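You operate a simulated robot arm through the tools that you are given. There is no shell and no other tool. Be economical: measure what you need, move in short steps, check, and stop when the job is done.

Carry out the task below with a simulated robot arm. There is one attempt and no reset: what you move stays moved.

TASK
Slide the red sponge along the laundry worktop until it stands next to the green scarf.

It is judged by the outcome, as a careful person would: the job done as asked, and still so three seconds after it is handed in. It fails if anything else is knocked over, pushed out of place, dropped, spilled or broken.

THE ROBOT
A 7-joint arm with a two-finger parallel gripper, fixed in place. Base frame: the origin is at the foot of the arm, x ahead of it, y to its left, z up; the work surface is at about z = 92. Lengths are in cm, angles in degrees, forces in N, time in s.
With the tool pointing down near the work surface it reaches from about 24 to 68 cm from the base axis. Its first joint turns from -66.0 to 66.0 degrees. Payload 2.4 kg.
Tool frame: the origin (TCP) lies between the finger pads and is the grasp point; the fingertips stand 3 cm ahead of it; z points along the fingers, y is the line along which they close. The gripper opens to 9.4 cm. The fingers are 2.8 cm wide and 1 cm thick; the gripper's body (5 by 9.6 cm) begins 5.5 cm behind the TCP.
Orientation is that of the tool frame in the base frame, as a unit quaternion [w, x, y, z]. With the fingers straight down and closing along the base's y, the tool's x points along the base's -x, its y along +y and its z along -z.

THE INTERFACE
- The arm moves only by the tool step_arm. Its argument "increments" is a list of rows, each a list of 2 entries, a list of its own where there are three numbers: the shift along the tool's x, y, z in cm, then the turn, a rotation vector about the tool's x, y, z in degrees. In form: [[[tx, ty, tz], [ax, ay, az]], ...]. A call has 1 to 10 rows; each row is the pose to reach, as a shift and turn from the pose commanded when the call began, along the tool's axes at that moment. "fingers" is the closure in counts, from 0 (fully open) to 255 (shut), set as the call begins (left out, the last holds). A row lasts 0.2 s, in which the tool goes at most 5 cm and 8.6 degrees; a call with a longer step from one row to the next is refused whole, and so is a gripper value outside its range. A pose out of reach is approached as far as the arm can. The call stops where the force on the tool passes 40 N (or 10 N more than at its start, if that is more) or the arm is blocked; 0.2 s more then pass. The fingers move at their own pace (about 15.3 cm/s each) and stop on an object; they squeeze with about 23 N. The grip force told is the motor's: it shows also when the fingers shut on nothing. Time passes only in rows, and 0.2 s behind the last, so rows that repeat a pose let the fingers close. It gives the time, the measured TCP pose, the force on the tool (base axes), the opening and the grip force at its end, in the units of the frame above (readings bear some noise), and new pictures: "show" is both (left out), scene, wrist or none.
- Cameras (640 x 400 px; columns grow to the right, rows downward): "scene" is fixed at [5.66, 50.99, 143.1]; the picture's right is [-0.36, -0.93, 0.00], its down [-0.64, 0.24, -0.73] and it looks along [0.68, -0.26, -0.69] (base axes); focal length 303 px, centre (320, 200). "wrist" rides on the gripper at [-3.7, 0, -5.8] in the tool frame; the picture's right is [0.00, -1.00, 0.00], its down [0.97, 0.00, -0.24] and it looks along [0.24, 0.00, 0.97] (tool axes); focal length 218 px, centre (320, 200).
- measure_at(camera, pixels): for up to 12 pixels [column, row] of the newest picture of that camera ("zoom" is the newest enlarged one), the place [x, y, z] in the base frame of the surface seen there, good to about 0.2 cm. No time passes.
- inspect(camera, box): a new picture of the part [left, top, right, bottom] of that camera's present view, enlarged. No time passes.
- hand_in(): hands the job in; it is judged then, once.

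Work in short steps. Measure before you move; look again where a grasp or a placing could have gone wrong, and mend it. You have 60 turns and 120 pictures in all, the two below and enlarged ones among them. Open the gripper and draw the arm clear of the work before you hand the job in, unless the task says otherwise; then end with one line.

The tools are called after ">>>" by a JSON object that holds its "name" and its "arguments". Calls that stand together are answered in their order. step_arm: Moves the arm, as the interface text tells. Its arguments: {"type":"object","properties":{"increments":{"type":"array","items":{"type":"array"}},"fingers":{"type":"number"},"show":{"type":"string","enum":["both","scene","wrist","none"]}},"required":["increments"]} The other tools are called the same way: measure_at (camera, pixels) gives the place of the surface under pixels of a picture; inspect (camera, box) takes an enlarged picture of a part of a camera's view; hand_in () hands the job in.

At the start:

```text
t: 0.0
tcp_pos: [37.38, 20.97, 119.34]
tool_rot: [0.0, 0.0, 1.0, 0.0]
ft_force: [0.2, -0.2, -0.9]
finger_gap: 9.39
grip_force: 0.0
```

scene: 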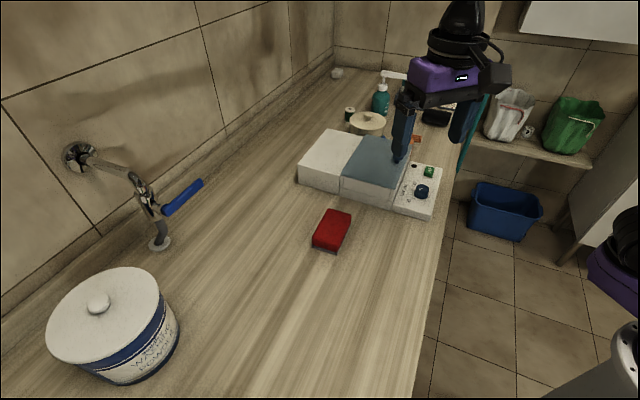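
wrist: 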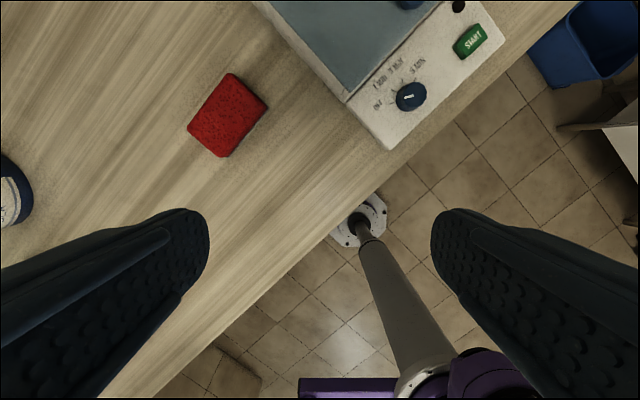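

The red sponge is at (331,230) in the scene; the green scarf isn't obvious, perhaps the teal cloth near (475,120). I'll zoom in and measure.

>>> {"name": "inspect", "arguments": {"camera": "scene", "box": [320, 50, 520, 175]}}

>>> {"name": "measure_at", "arguments": {"camera": "scene", "pixels": [[331, 228], [325, 210], [351, 214], [339, 245], [313, 240], [300, 170], [395, 212], [436, 216], [475, 130], [440, 230], [416, 390], [330, 255]]}}

```text
3.20 times, centred on (420, 112) of scene
```

zoom: 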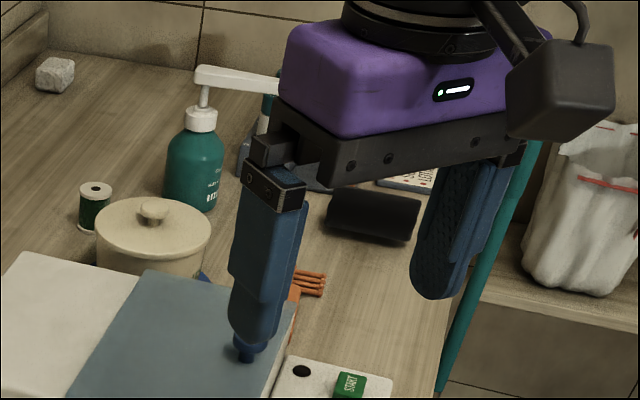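

```text
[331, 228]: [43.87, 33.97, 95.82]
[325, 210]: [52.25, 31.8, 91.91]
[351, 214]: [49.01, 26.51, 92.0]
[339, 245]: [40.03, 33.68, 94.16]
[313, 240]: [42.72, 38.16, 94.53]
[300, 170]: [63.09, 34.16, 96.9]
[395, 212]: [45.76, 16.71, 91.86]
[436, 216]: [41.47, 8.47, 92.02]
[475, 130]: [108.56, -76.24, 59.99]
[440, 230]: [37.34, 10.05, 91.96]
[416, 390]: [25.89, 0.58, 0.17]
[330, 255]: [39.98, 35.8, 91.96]
```

No scarf visible yet; the gripper hides part of the worktop. I'll raise and swing the arm away towards -y to look behind it.

>>> {"name": "step_arm", "arguments": {"increments": [[[0, -3, -3], [0, 0, 0]], [[0, -7, -5], [0, 0, 0]], [[0, -11, -7], [0, 0, 0]], [[0, -15, -7], [0, 0, 0]], [[0, -19, -7], [0, 0, 0]], [[0, -23, -7], [0, 0, 0]], [[0, -27, -7], [0, 0, 0]], [[0, -31, -7], [0, 0, 0]]], "fingers": 0}}

```text
t: 1.8
tcp_pos: [37.28, -9.79, 126.09]
tool_rot: [0.0, 0.0, 1.0, 0.0]
ft_force: [-0.7, -0.2, 0.4]
finger_gap: 9.4
grip_force: 0.0
```

scene: 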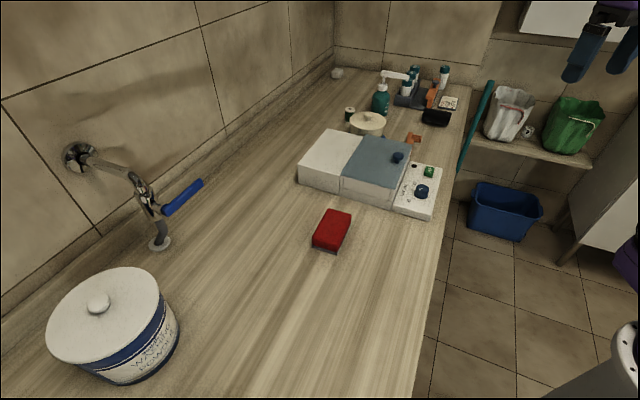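
wrist: 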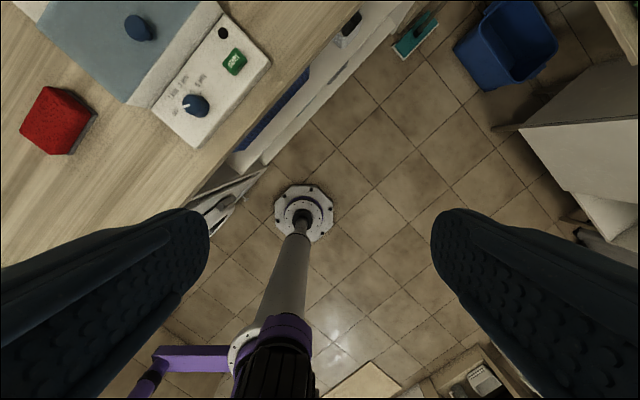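

The view is clear now; I zoom in on the worktop beyond the machine.

>>> {"name": "inspect", "arguments": {"camera": "scene", "box": [290, 60, 482, 180]}}

>>> {"name": "inspect", "arguments": {"camera": "scene", "box": [280, 120, 460, 260]}}

```text
3.33 times, centred on (386, 120) of scene
```

zoom: 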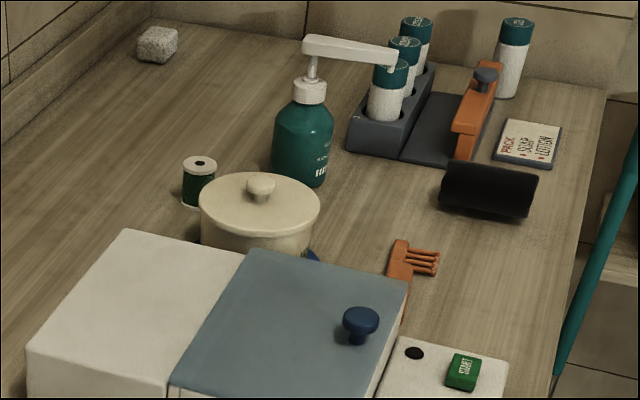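

```text
2.86 times, centred on (370, 190) of scene
```

zoom: 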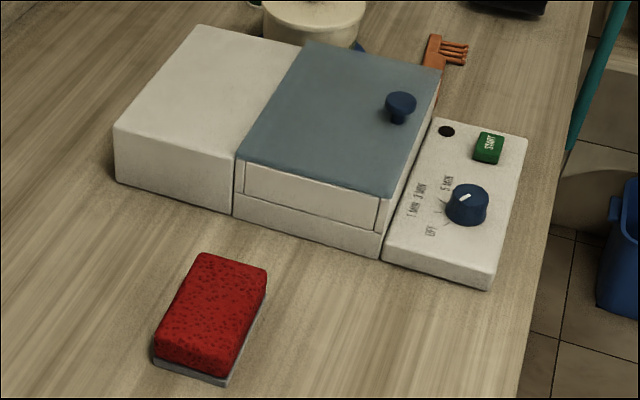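

Still no scarf. I'll measure the machine and neighbours, then look from above with the wrist camera.

>>> {"name": "measure_at", "arguments": {"camera": "scene", "pixels": [[328, 130], [300, 165], [358, 137], [410, 141], [398, 158], [440, 180], [432, 218], [367, 117], [415, 140], [130, 285], [160, 245], [405, 390]]}}

>>> {"name": "measure_at", "arguments": {"camera": "wrist", "pixels": [[50, 88], [95, 118], [70, 152], [22, 130], [139, 27], [195, 105], [222, 10], [270, 65], [205, 148], [155, 108], [234, 61]]}}

```text
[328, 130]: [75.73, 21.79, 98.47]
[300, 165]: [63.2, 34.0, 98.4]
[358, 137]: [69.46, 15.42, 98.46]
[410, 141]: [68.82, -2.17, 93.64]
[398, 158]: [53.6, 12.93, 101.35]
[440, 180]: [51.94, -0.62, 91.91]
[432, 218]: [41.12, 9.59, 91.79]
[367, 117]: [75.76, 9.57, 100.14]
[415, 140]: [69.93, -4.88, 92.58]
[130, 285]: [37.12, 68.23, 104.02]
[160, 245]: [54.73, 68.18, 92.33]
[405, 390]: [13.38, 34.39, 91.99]
```

```text
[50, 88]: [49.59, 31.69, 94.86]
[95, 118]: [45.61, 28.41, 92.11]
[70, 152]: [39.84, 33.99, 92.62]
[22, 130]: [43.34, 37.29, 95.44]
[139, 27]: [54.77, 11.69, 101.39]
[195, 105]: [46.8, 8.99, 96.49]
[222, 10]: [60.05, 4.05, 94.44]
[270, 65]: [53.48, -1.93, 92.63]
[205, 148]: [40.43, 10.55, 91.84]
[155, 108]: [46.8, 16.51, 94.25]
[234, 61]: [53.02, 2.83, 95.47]
```

Next I move high above the machine to look down behind it.

>>> {"name": "step_arm", "arguments": {"increments": [[[-2, 4, 0], [0, 0, 0]], [[-4, 8, 0], [0, 0, 0]], [[-6, 12, 0], [0, 0, 0]], [[-8, 16, 0], [0, 0, 0]], [[-10, 20, 0], [0, 0, 0]], [[-12, 24, 0], [0, 0, 0]], [[-14, 27, 0], [0, 0, 0]], [[-16, 30, 0], [0, 0, 0]]]}}

```text
t: 3.6
tcp_pos: [53.45, 20.05, 126.27]
tool_rot: [-0.001, 0.001, 1.0, -0.001]
ft_force: [-0.5, -0.2, 0.6]
finger_gap: 9.39
grip_force: 0.1
```

scene: 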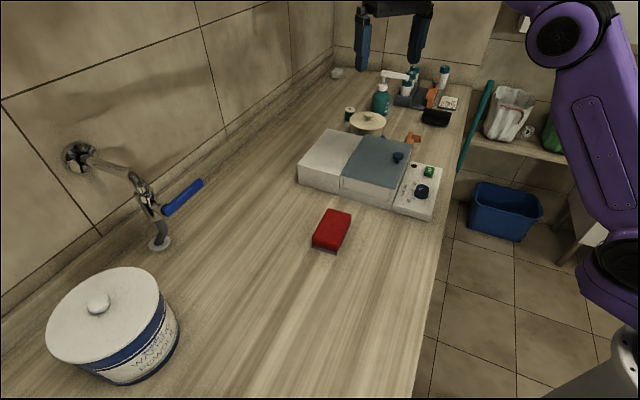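
wrist: 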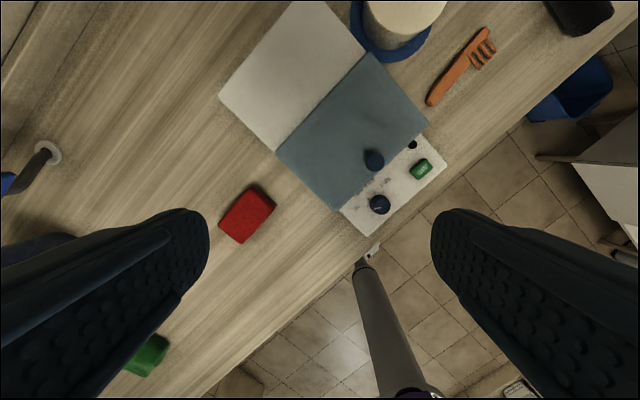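

Something green lies at (148,355) in the wrist picture, outside the scene view (close to the base side). I measure it and zoom.

>>> {"name": "measure_at", "arguments": {"camera": "wrist", "pixels": [[148, 355], [160, 338], [145, 374], [128, 370], [165, 345], [225, 219], [258, 187], [274, 205], [240, 240], [250, 330], [190, 380]]}}

>>> {"name": "inspect", "arguments": {"camera": "wrist", "box": [80, 180, 300, 400]}}

```text
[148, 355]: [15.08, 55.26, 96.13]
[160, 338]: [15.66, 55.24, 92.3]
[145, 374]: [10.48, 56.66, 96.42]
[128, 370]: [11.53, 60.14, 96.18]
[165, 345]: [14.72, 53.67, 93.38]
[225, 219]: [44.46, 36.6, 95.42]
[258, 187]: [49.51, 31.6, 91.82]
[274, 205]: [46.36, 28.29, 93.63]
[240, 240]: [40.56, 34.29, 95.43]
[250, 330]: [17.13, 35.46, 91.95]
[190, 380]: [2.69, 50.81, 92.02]
```

```text
1.82 times, centred on (190, 290) of wrist
```

zoom: 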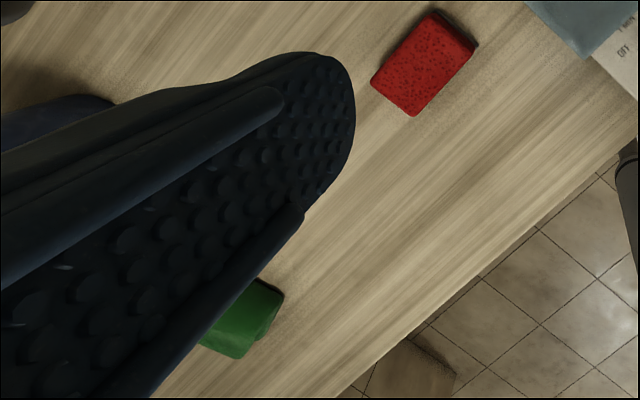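

That is the folded green scarf. I move the camera nearer for an unobstructed view of it.

>>> {"name": "step_arm", "arguments": {"increments": [[[4, 2, 0], [0, 0, 0]], [[8, 4, 0], [0, 0, 0]], [[12, 7, 0], [0, 0, 0]], [[15, 10, 0], [0, 0, 0]], [[18, 13, 0], [0, 0, 0]], [[21, 16, 0], [0, 0, 0]], [[23, 19, 0], [0, 0, 0]], [[25, 22, 0], [0, 0, 0]]]}}

```text
t: 5.4
tcp_pos: [28.51, 41.95, 126.53]
tool_rot: [-0.001, 0.001, 1.0, -0.001]
ft_force: [-0.5, 0.3, 0.1]
finger_gap: 9.38
grip_force: 0.1
```

scene: 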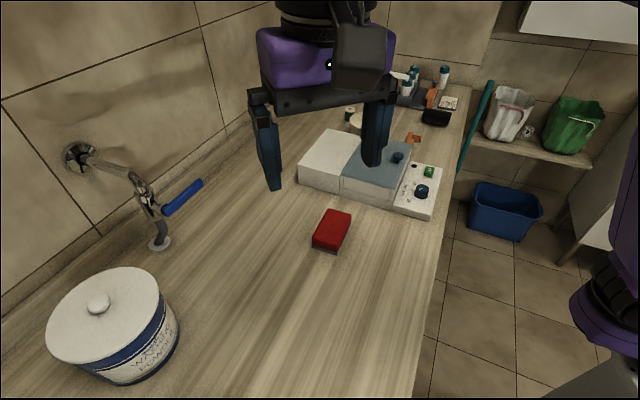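
wrist: 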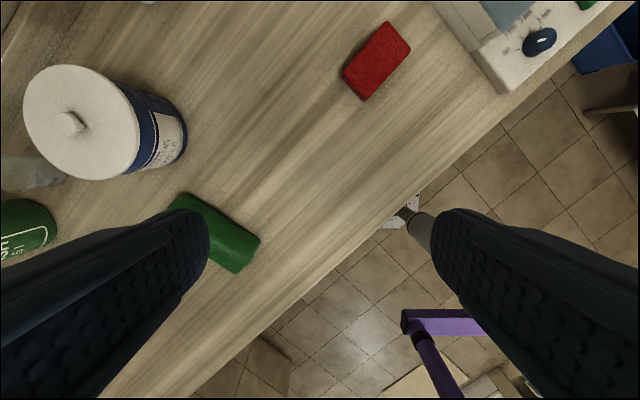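

>>> {"name": "measure_at", "arguments": {"camera": "wrist", "pixels": [[168, 206], [186, 193], [259, 240], [240, 272], [225, 235], [215, 250], [182, 160], [343, 78], [388, 22], [410, 48], [366, 100], [376, 60]]}}

>>> {"name": "inspect", "arguments": {"camera": "wrist", "box": [120, 140, 320, 300]}}

>>> {"name": "inspect", "arguments": {"camera": "wrist", "box": [310, 0, 450, 120]}}

```text
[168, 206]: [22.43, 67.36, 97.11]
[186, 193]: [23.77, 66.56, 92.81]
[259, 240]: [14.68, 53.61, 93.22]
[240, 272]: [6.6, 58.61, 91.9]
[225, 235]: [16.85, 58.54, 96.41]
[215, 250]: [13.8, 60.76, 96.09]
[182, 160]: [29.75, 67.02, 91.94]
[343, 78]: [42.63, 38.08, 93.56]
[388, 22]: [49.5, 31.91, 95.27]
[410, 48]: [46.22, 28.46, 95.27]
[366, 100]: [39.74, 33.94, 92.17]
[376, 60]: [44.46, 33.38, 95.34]
```

```text
2.50 times, centred on (220, 220) of wrist
```

zoom: 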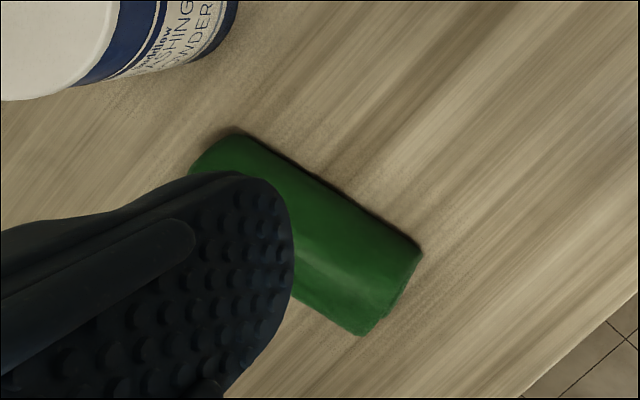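

```text
3.33 times, centred on (380, 60) of wrist
```

zoom: 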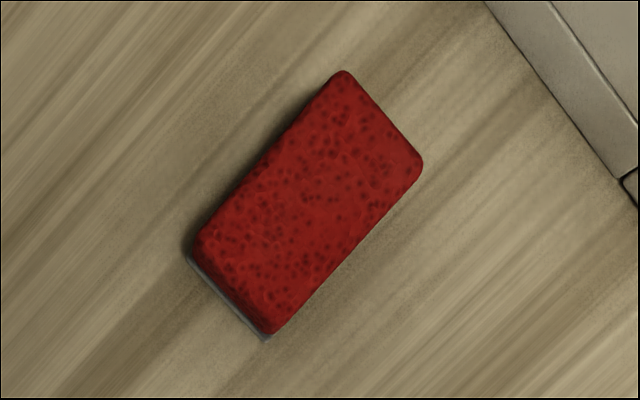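

Geometry: the sponge's centre is about (44.5,33.1), 8.8×4.7 cm, long axis at ~139°. The scarf's facing edge runs (14.7,53.6)–(23.8,66.6). The end pose is close to the joint-1 limit, so I test it in free air first and get a close look at the scarf.

>>> {"name": "step_arm", "arguments": {"increments": [[[0.6, 2, 2], [0, 0, 5]], [[1.2, 4, 4], [0, 0, 10]], [[1.8, 6, 6], [0, 0, 15]], [[2.4, 8, 8], [0, 0, 20]], [[3, 10, 10], [0, 0, 25]], [[3.4, 12, 12], [0, 0, 30]], [[3.8, 13, 13], [0, 0, 35]], [[3.8, 13, 14], [0, 0, 35]]]}}

```text
t: 7.2
tcp_pos: [24.68, 54.85, 112.35]
tool_rot: [0.0, 0.301, 0.954, 0.0]
ft_force: [-0.1, -0.1, -1.0]
finger_gap: 9.41
grip_force: 0.0
```

scene: 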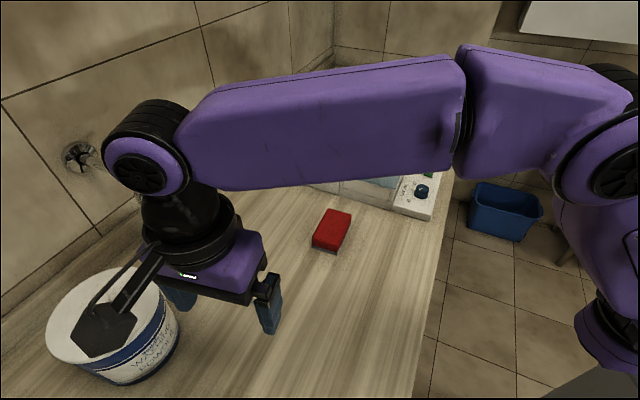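
wrist: 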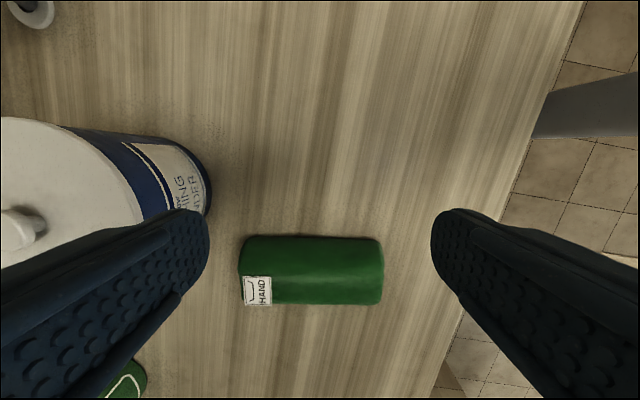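

The pose is reachable. I measure the scarf and jar edges here.

>>> {"name": "measure_at", "arguments": {"camera": "wrist", "pixels": [[245, 236], [310, 235], [378, 239], [384, 285], [310, 302], [242, 300], [310, 250], [205, 165], [212, 190], [190, 150], [320, 228], [70, 135]]}}

```text
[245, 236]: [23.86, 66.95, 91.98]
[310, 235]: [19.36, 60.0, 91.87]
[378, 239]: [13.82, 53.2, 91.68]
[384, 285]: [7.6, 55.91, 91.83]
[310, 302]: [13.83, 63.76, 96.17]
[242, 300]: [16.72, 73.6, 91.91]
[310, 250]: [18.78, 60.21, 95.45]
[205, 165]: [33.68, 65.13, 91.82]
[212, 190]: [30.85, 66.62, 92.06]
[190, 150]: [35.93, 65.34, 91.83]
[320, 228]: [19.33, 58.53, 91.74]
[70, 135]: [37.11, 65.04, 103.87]
```

Jar clearance is ample (over 8 cm). Now I move above the sponge's rear half (46.2, 31.6), aligned with it.

>>> {"name": "step_arm", "arguments": {"increments": [[[-4, -0.9, 0], [0, 0, 1]], [[-8, -1.8, 0], [0, 0, 2]], [[-12, -2.7, 0], [0, 0, 3]], [[-16, -3.6, 0], [0, 0, 4]], [[-20, -4.5, 0], [0, 0, 5]], [[-24, -5.4, 1], [0, 0, 6]], [[-28, -6.1, 3], [0, 0, 6]], [[-31, -6.7, 5], [0, 0, 6]], [[-31, -6.7, 7], [0, 0, 6]]]}}

```text
t: 9.2
tcp_pos: [46.06, 31.75, 105.18]
tool_rot: [0.0, 0.35, 0.937, 0.0]
ft_force: [0.2, 0.2, -0.2]
finger_gap: 9.44
grip_force: 0.0
```

scene: 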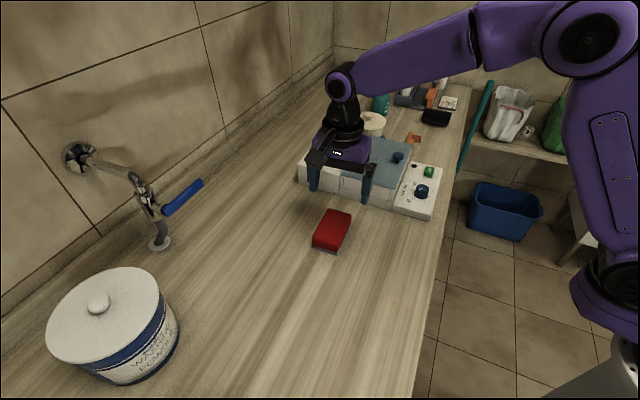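
wrist: 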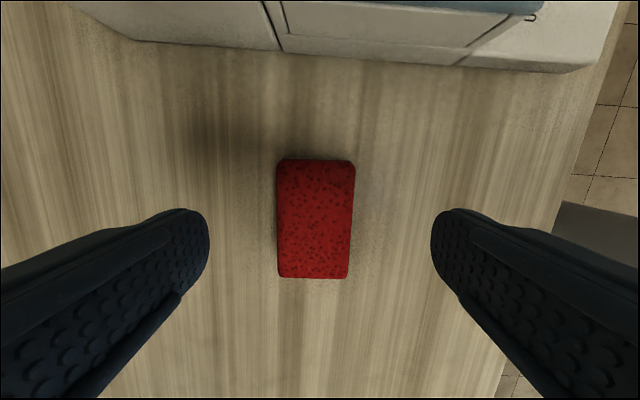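

Well centred. I descend to z ≈ 95.5 (tips ~0.5 cm above the worktop).

>>> {"name": "step_arm", "arguments": {"increments": [[[0, 0, 3], [0, 0, 0]], [[0, 0, 6], [0, 0, 0]], [[0, 0, 8.5], [0, 0, 0]], [[0, 0, 9.6], [0, 0, 0]]]}}

```text
t: 10.2
tcp_pos: [46.12, 31.88, 95.67]
tool_rot: [0.0, 0.351, 0.936, 0.0]
ft_force: [-0.6, 0.3, 0.3]
finger_gap: 9.37
grip_force: 0.0
```

scene: 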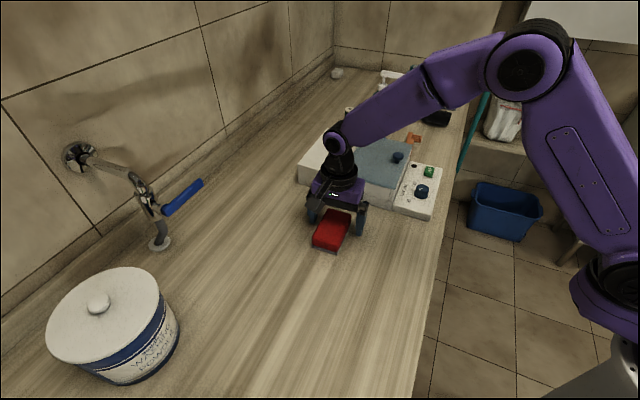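
wrist: 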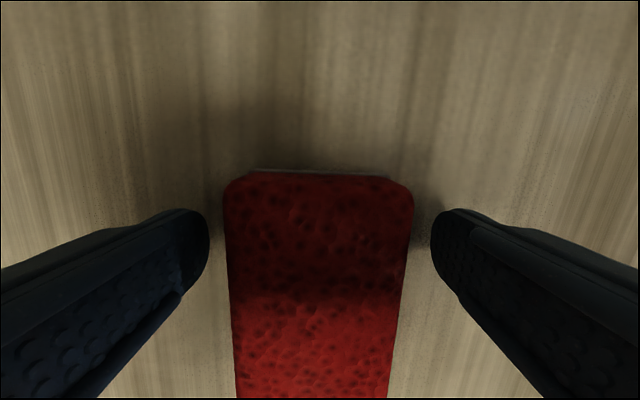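

The fingers straddle the sponge; I close them.

>>> {"name": "step_arm", "arguments": {"increments": [[[0, 0, 0], [0, 0, 0]], [[0, 0, 0], [0, 0, 0]], [[0, 0, 0], [0, 0, 0]]], "fingers": 255}}

```text
t: 11.0
tcp_pos: [46.01, 31.76, 95.66]
tool_rot: [-0.001, 0.35, 0.937, 0.0]
ft_force: [0.3, 0.6, -0.4]
finger_gap: 6.12
grip_force: 23.5
```

scene: 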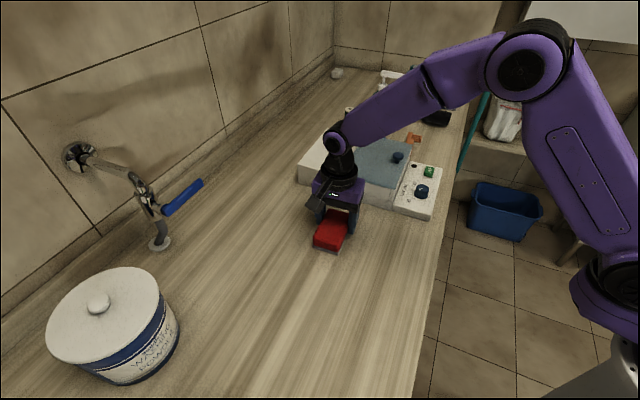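
wrist: 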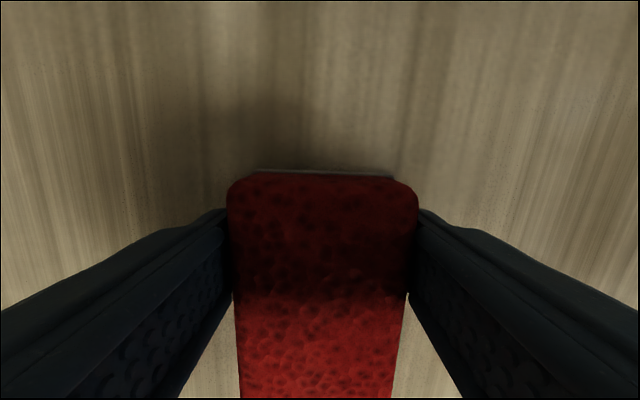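

Gripped at a 6.1 cm width, so the sponge is bigger than I estimated; I measure its front and back ends again.

>>> {"name": "inspect", "arguments": {"camera": "scene", "box": [300, 195, 370, 265]}}

>>> {"name": "measure_at", "arguments": {"camera": "wrist", "pixels": [[320, 172], [320, 180], [232, 190], [412, 190], [320, 390]]}}

>>> {"name": "measure_at", "arguments": {"camera": "scene", "pixels": [[326, 248], [325, 251], [315, 247], [337, 252], [314, 238], [339, 245]]}}

```text
5.71 times, centred on (335, 230) of scene
```

zoom: 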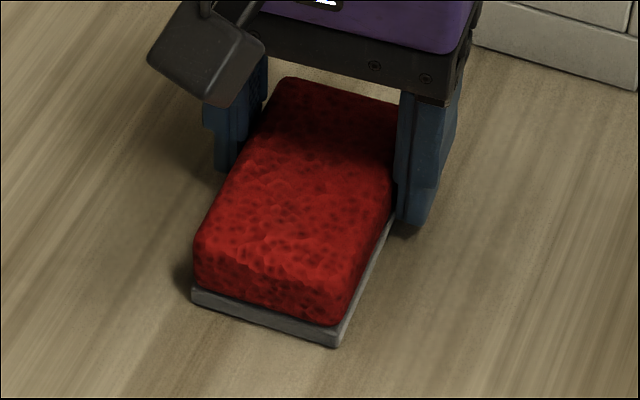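

```text
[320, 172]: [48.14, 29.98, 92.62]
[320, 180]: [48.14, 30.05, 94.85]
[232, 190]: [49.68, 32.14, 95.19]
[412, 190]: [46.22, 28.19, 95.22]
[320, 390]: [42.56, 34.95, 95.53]
```

```text
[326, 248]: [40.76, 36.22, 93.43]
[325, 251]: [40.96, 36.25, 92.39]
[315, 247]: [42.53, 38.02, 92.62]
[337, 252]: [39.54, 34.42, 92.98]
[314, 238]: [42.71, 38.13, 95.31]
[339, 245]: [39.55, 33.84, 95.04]
```

Front face is 6.7 cm ahead of the TCP, so the target TCP is about (24.7, 54.9). I slide the sponge two-thirds of the way first.

>>> {"name": "step_arm", "arguments": {"increments": [[[1.5, 0.2, 0], [0, 0, 0]], [[4, 0.4, 0], [0, 0, -0.5]], [[6.5, 0.7, 0], [0, 0, -1]], [[9, 1, 0], [0, 0, -1.5]], [[11.5, 1.3, 0], [0, 0, -2]], [[14, 1.6, 0], [0, 0, -2.5]], [[16.5, 1.8, 0], [0, 0, -3]], [[19, 2.1, 0], [0, 0, -3.5]], [[21.5, 2.4, 0], [0, 0, -4]], [[23, 2.6, 0], [0, 0, -4.5]]]}}

```text
t: 13.2
tcp_pos: [30.24, 48.86, 95.76]
tool_rot: [0.0, 0.314, 0.949, 0.0]
ft_force: [1.2, -1.5, 0.2]
finger_gap: 6.11
grip_force: 23.4
```

scene: 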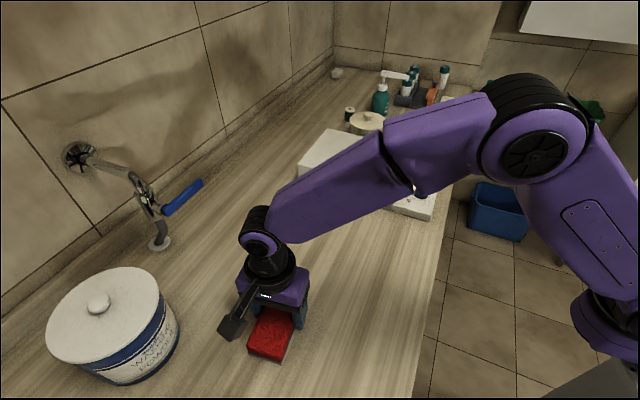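
wrist: 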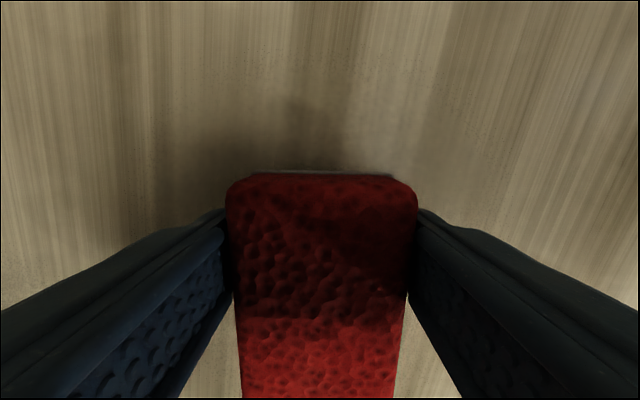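

Sponge follows in the grip. Remaining shift is about 8 cm forward and 1.5 cm sideways; I proceed slowly.

>>> {"name": "step_arm", "arguments": {"increments": [[[1.5, 0.4, 0], [0, 0, -0.5]], [[3, 0.8, 0], [0, 0, -1]], [[4.5, 1.2, 0], [0, 0, -1]], [[6, 1.5, 0], [0, 0, -1]], [[7, 1.55, 0], [0, 0, -1]], [[7.8, 1.55, 0], [0, 0, -1]]]}}

```text
t: 14.6
tcp_pos: [25.05, 54.7, 95.73]
tool_rot: [0.0, 0.305, 0.952, 0.0]
ft_force: [-0.2, -0.5, -0.3]
finger_gap: 6.1
grip_force: 22.6
```

scene: 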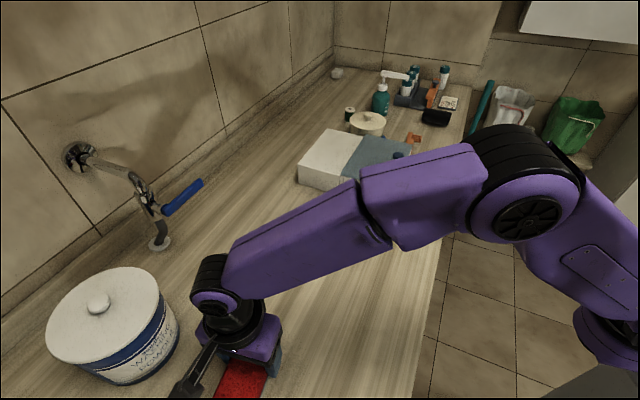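
wrist: 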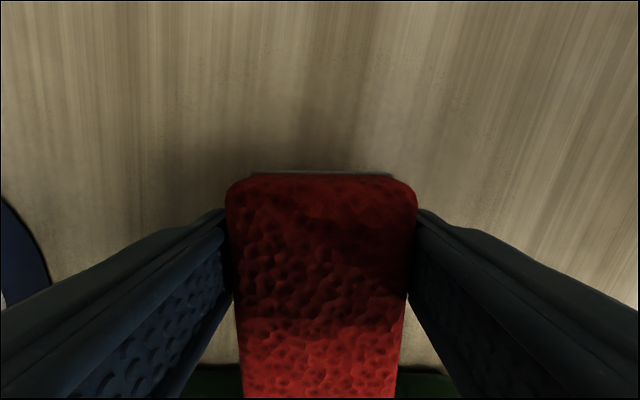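

Scarf (green at the bottom, row ~375) is just ahead of the sponge. I open the fingers and check the gap.

>>> {"name": "step_arm", "arguments": {"increments": [[[0, 0, 0], [0, 0, 0]], [[0, 0, 0], [0, 0, 0]]], "fingers": 0, "show": "none"}}

>>> {"name": "step_arm", "arguments": {"increments": [[[0, 0, -3], [0, 0, 0]], [[0, 0, -7], [0, 0, 0]], [[0, 0, -11], [0, 0, 0]], [[0, 0, -15], [0, 0, 0]]], "show": "wrist"}}

```text
t: 15.2
tcp_pos: [25.05, 54.7, 95.67]
tool_rot: [0.0, 0.305, 0.952, 0.0]
ft_force: [-0.2, 0.4, 0.8]
finger_gap: 9.42
grip_force: 0.1
```

```text
t: 16.2
tcp_pos: [25.0, 54.65, 110.79]
tool_rot: [0.0, 0.305, 0.952, 0.0]
ft_force: [0.5, 0.2, 0.2]
finger_gap: 9.4
grip_force: 0.1
```

wrist: 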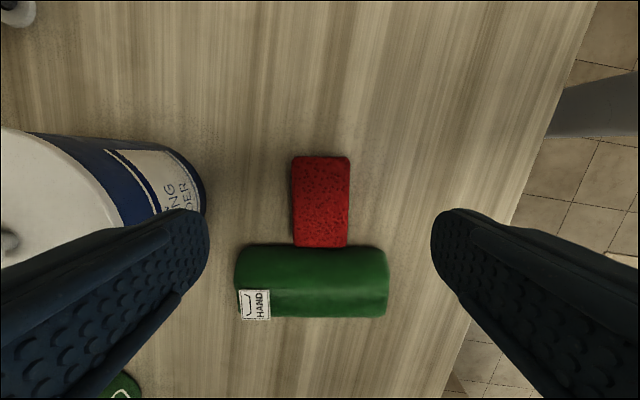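

The sponge stands right beside the folded green cloth. Another green item shows at (120,385); I check which one is the scarf.

>>> {"name": "inspect", "arguments": {"camera": "wrist", "box": [220, 140, 410, 330]}}

>>> {"name": "step_arm", "arguments": {"increments": [[[0, -3, -4], [0, 0, 0]], [[0, -6, -8], [0, 0, 0]], [[0, -9, -12], [0, 0, 0]], [[0, -12, -16], [0, 0, 0]], [[0, -15, -16], [0, 0, 0]], [[0, -18, -16], [0, 0, 0]]]}}

```text
2.11 times, centred on (315, 235) of wrist
```

zoom: 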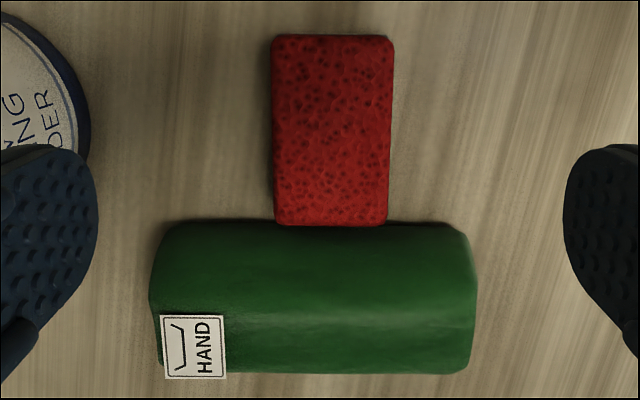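

```text
t: 17.6
tcp_pos: [14.63, 39.97, 126.9]
tool_rot: [0.0, 0.305, 0.953, 0.0]
ft_force: [-0.5, -0.1, 0.1]
finger_gap: 9.41
grip_force: 0.1
```

scene: 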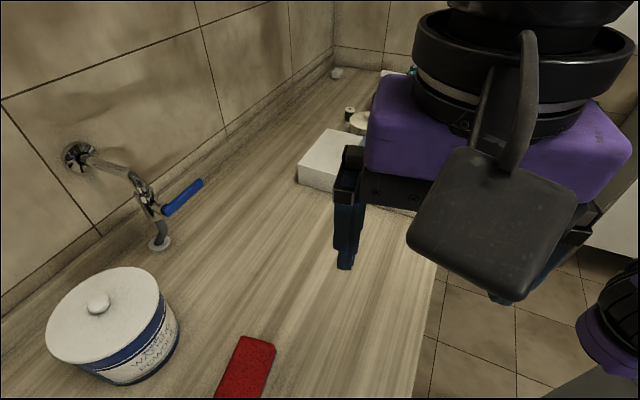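
wrist: 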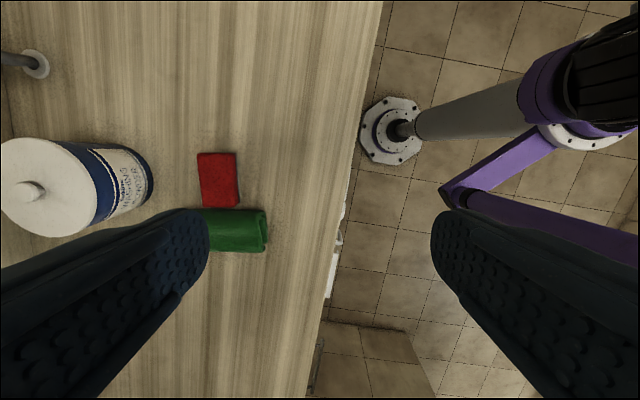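

Sponge and scarf look right. One more look at the second green item and for displacement, from a height further along.

>>> {"name": "step_arm", "arguments": {"increments": [[[0, 3, -2], [0, 0, -7]], [[-1, 6, -2], [0, 0, -14]], [[-1, 9, -2], [0, 0, -21]], [[-1, 12, -2], [0, 0, -28]], [[-1, 15, -2], [0, 0, -35]], [[-1, 18, -2], [0, 0, -42]]], "show": "wrist"}}

```text
t: 19.0
tcp_pos: [24.81, 51.66, 126.53]
tool_rot: [0.0, -0.058, 0.998, 0.0]
ft_force: [0.0, -0.5, -0.6]
finger_gap: 9.4
grip_force: 0.0
out of reach, approached as far as the arm can: row 5, 6
```

wrist: 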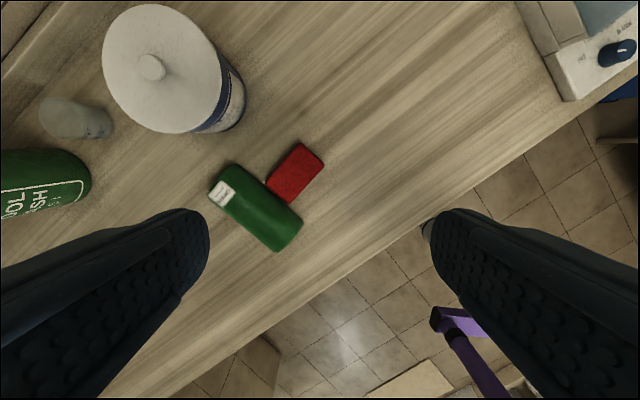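

The other green item is a "wool wash" bottle, so the target is the right one. I check positions of scarf and sponge.

>>> {"name": "measure_at", "arguments": {"camera": "wrist", "pixels": [[234, 164], [301, 219], [279, 250], [267, 181], [290, 203], [303, 143], [323, 162], [256, 180]]}}

>>> {"name": "inspect", "arguments": {"camera": "wrist", "box": [200, 130, 340, 260]}}

```text
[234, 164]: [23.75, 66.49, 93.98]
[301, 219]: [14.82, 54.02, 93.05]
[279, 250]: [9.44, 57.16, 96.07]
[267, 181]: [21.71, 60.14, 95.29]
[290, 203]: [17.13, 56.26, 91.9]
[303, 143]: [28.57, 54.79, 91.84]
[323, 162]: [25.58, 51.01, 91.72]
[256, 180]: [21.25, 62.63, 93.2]
```

```text
3.08 times, centred on (270, 195) of wrist
```

zoom: 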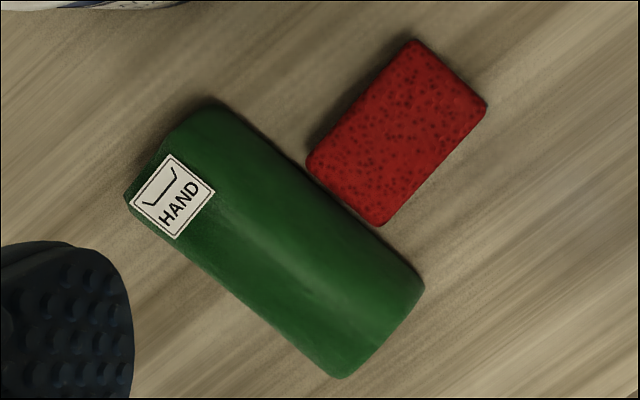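

The scarf is unmoved and the sponge stands next to it, under 1 cm away. The gripper is open and the arm is high above and clear, so I hand in.

>>> {"name": "hand_in", "arguments": {}}

```text
The job is handed in.
```

The red sponge was slid along the worktop and now stands right next to the green scarf, less than 1 cm away; the scarf did not move, and I saw nothing else disturbed.
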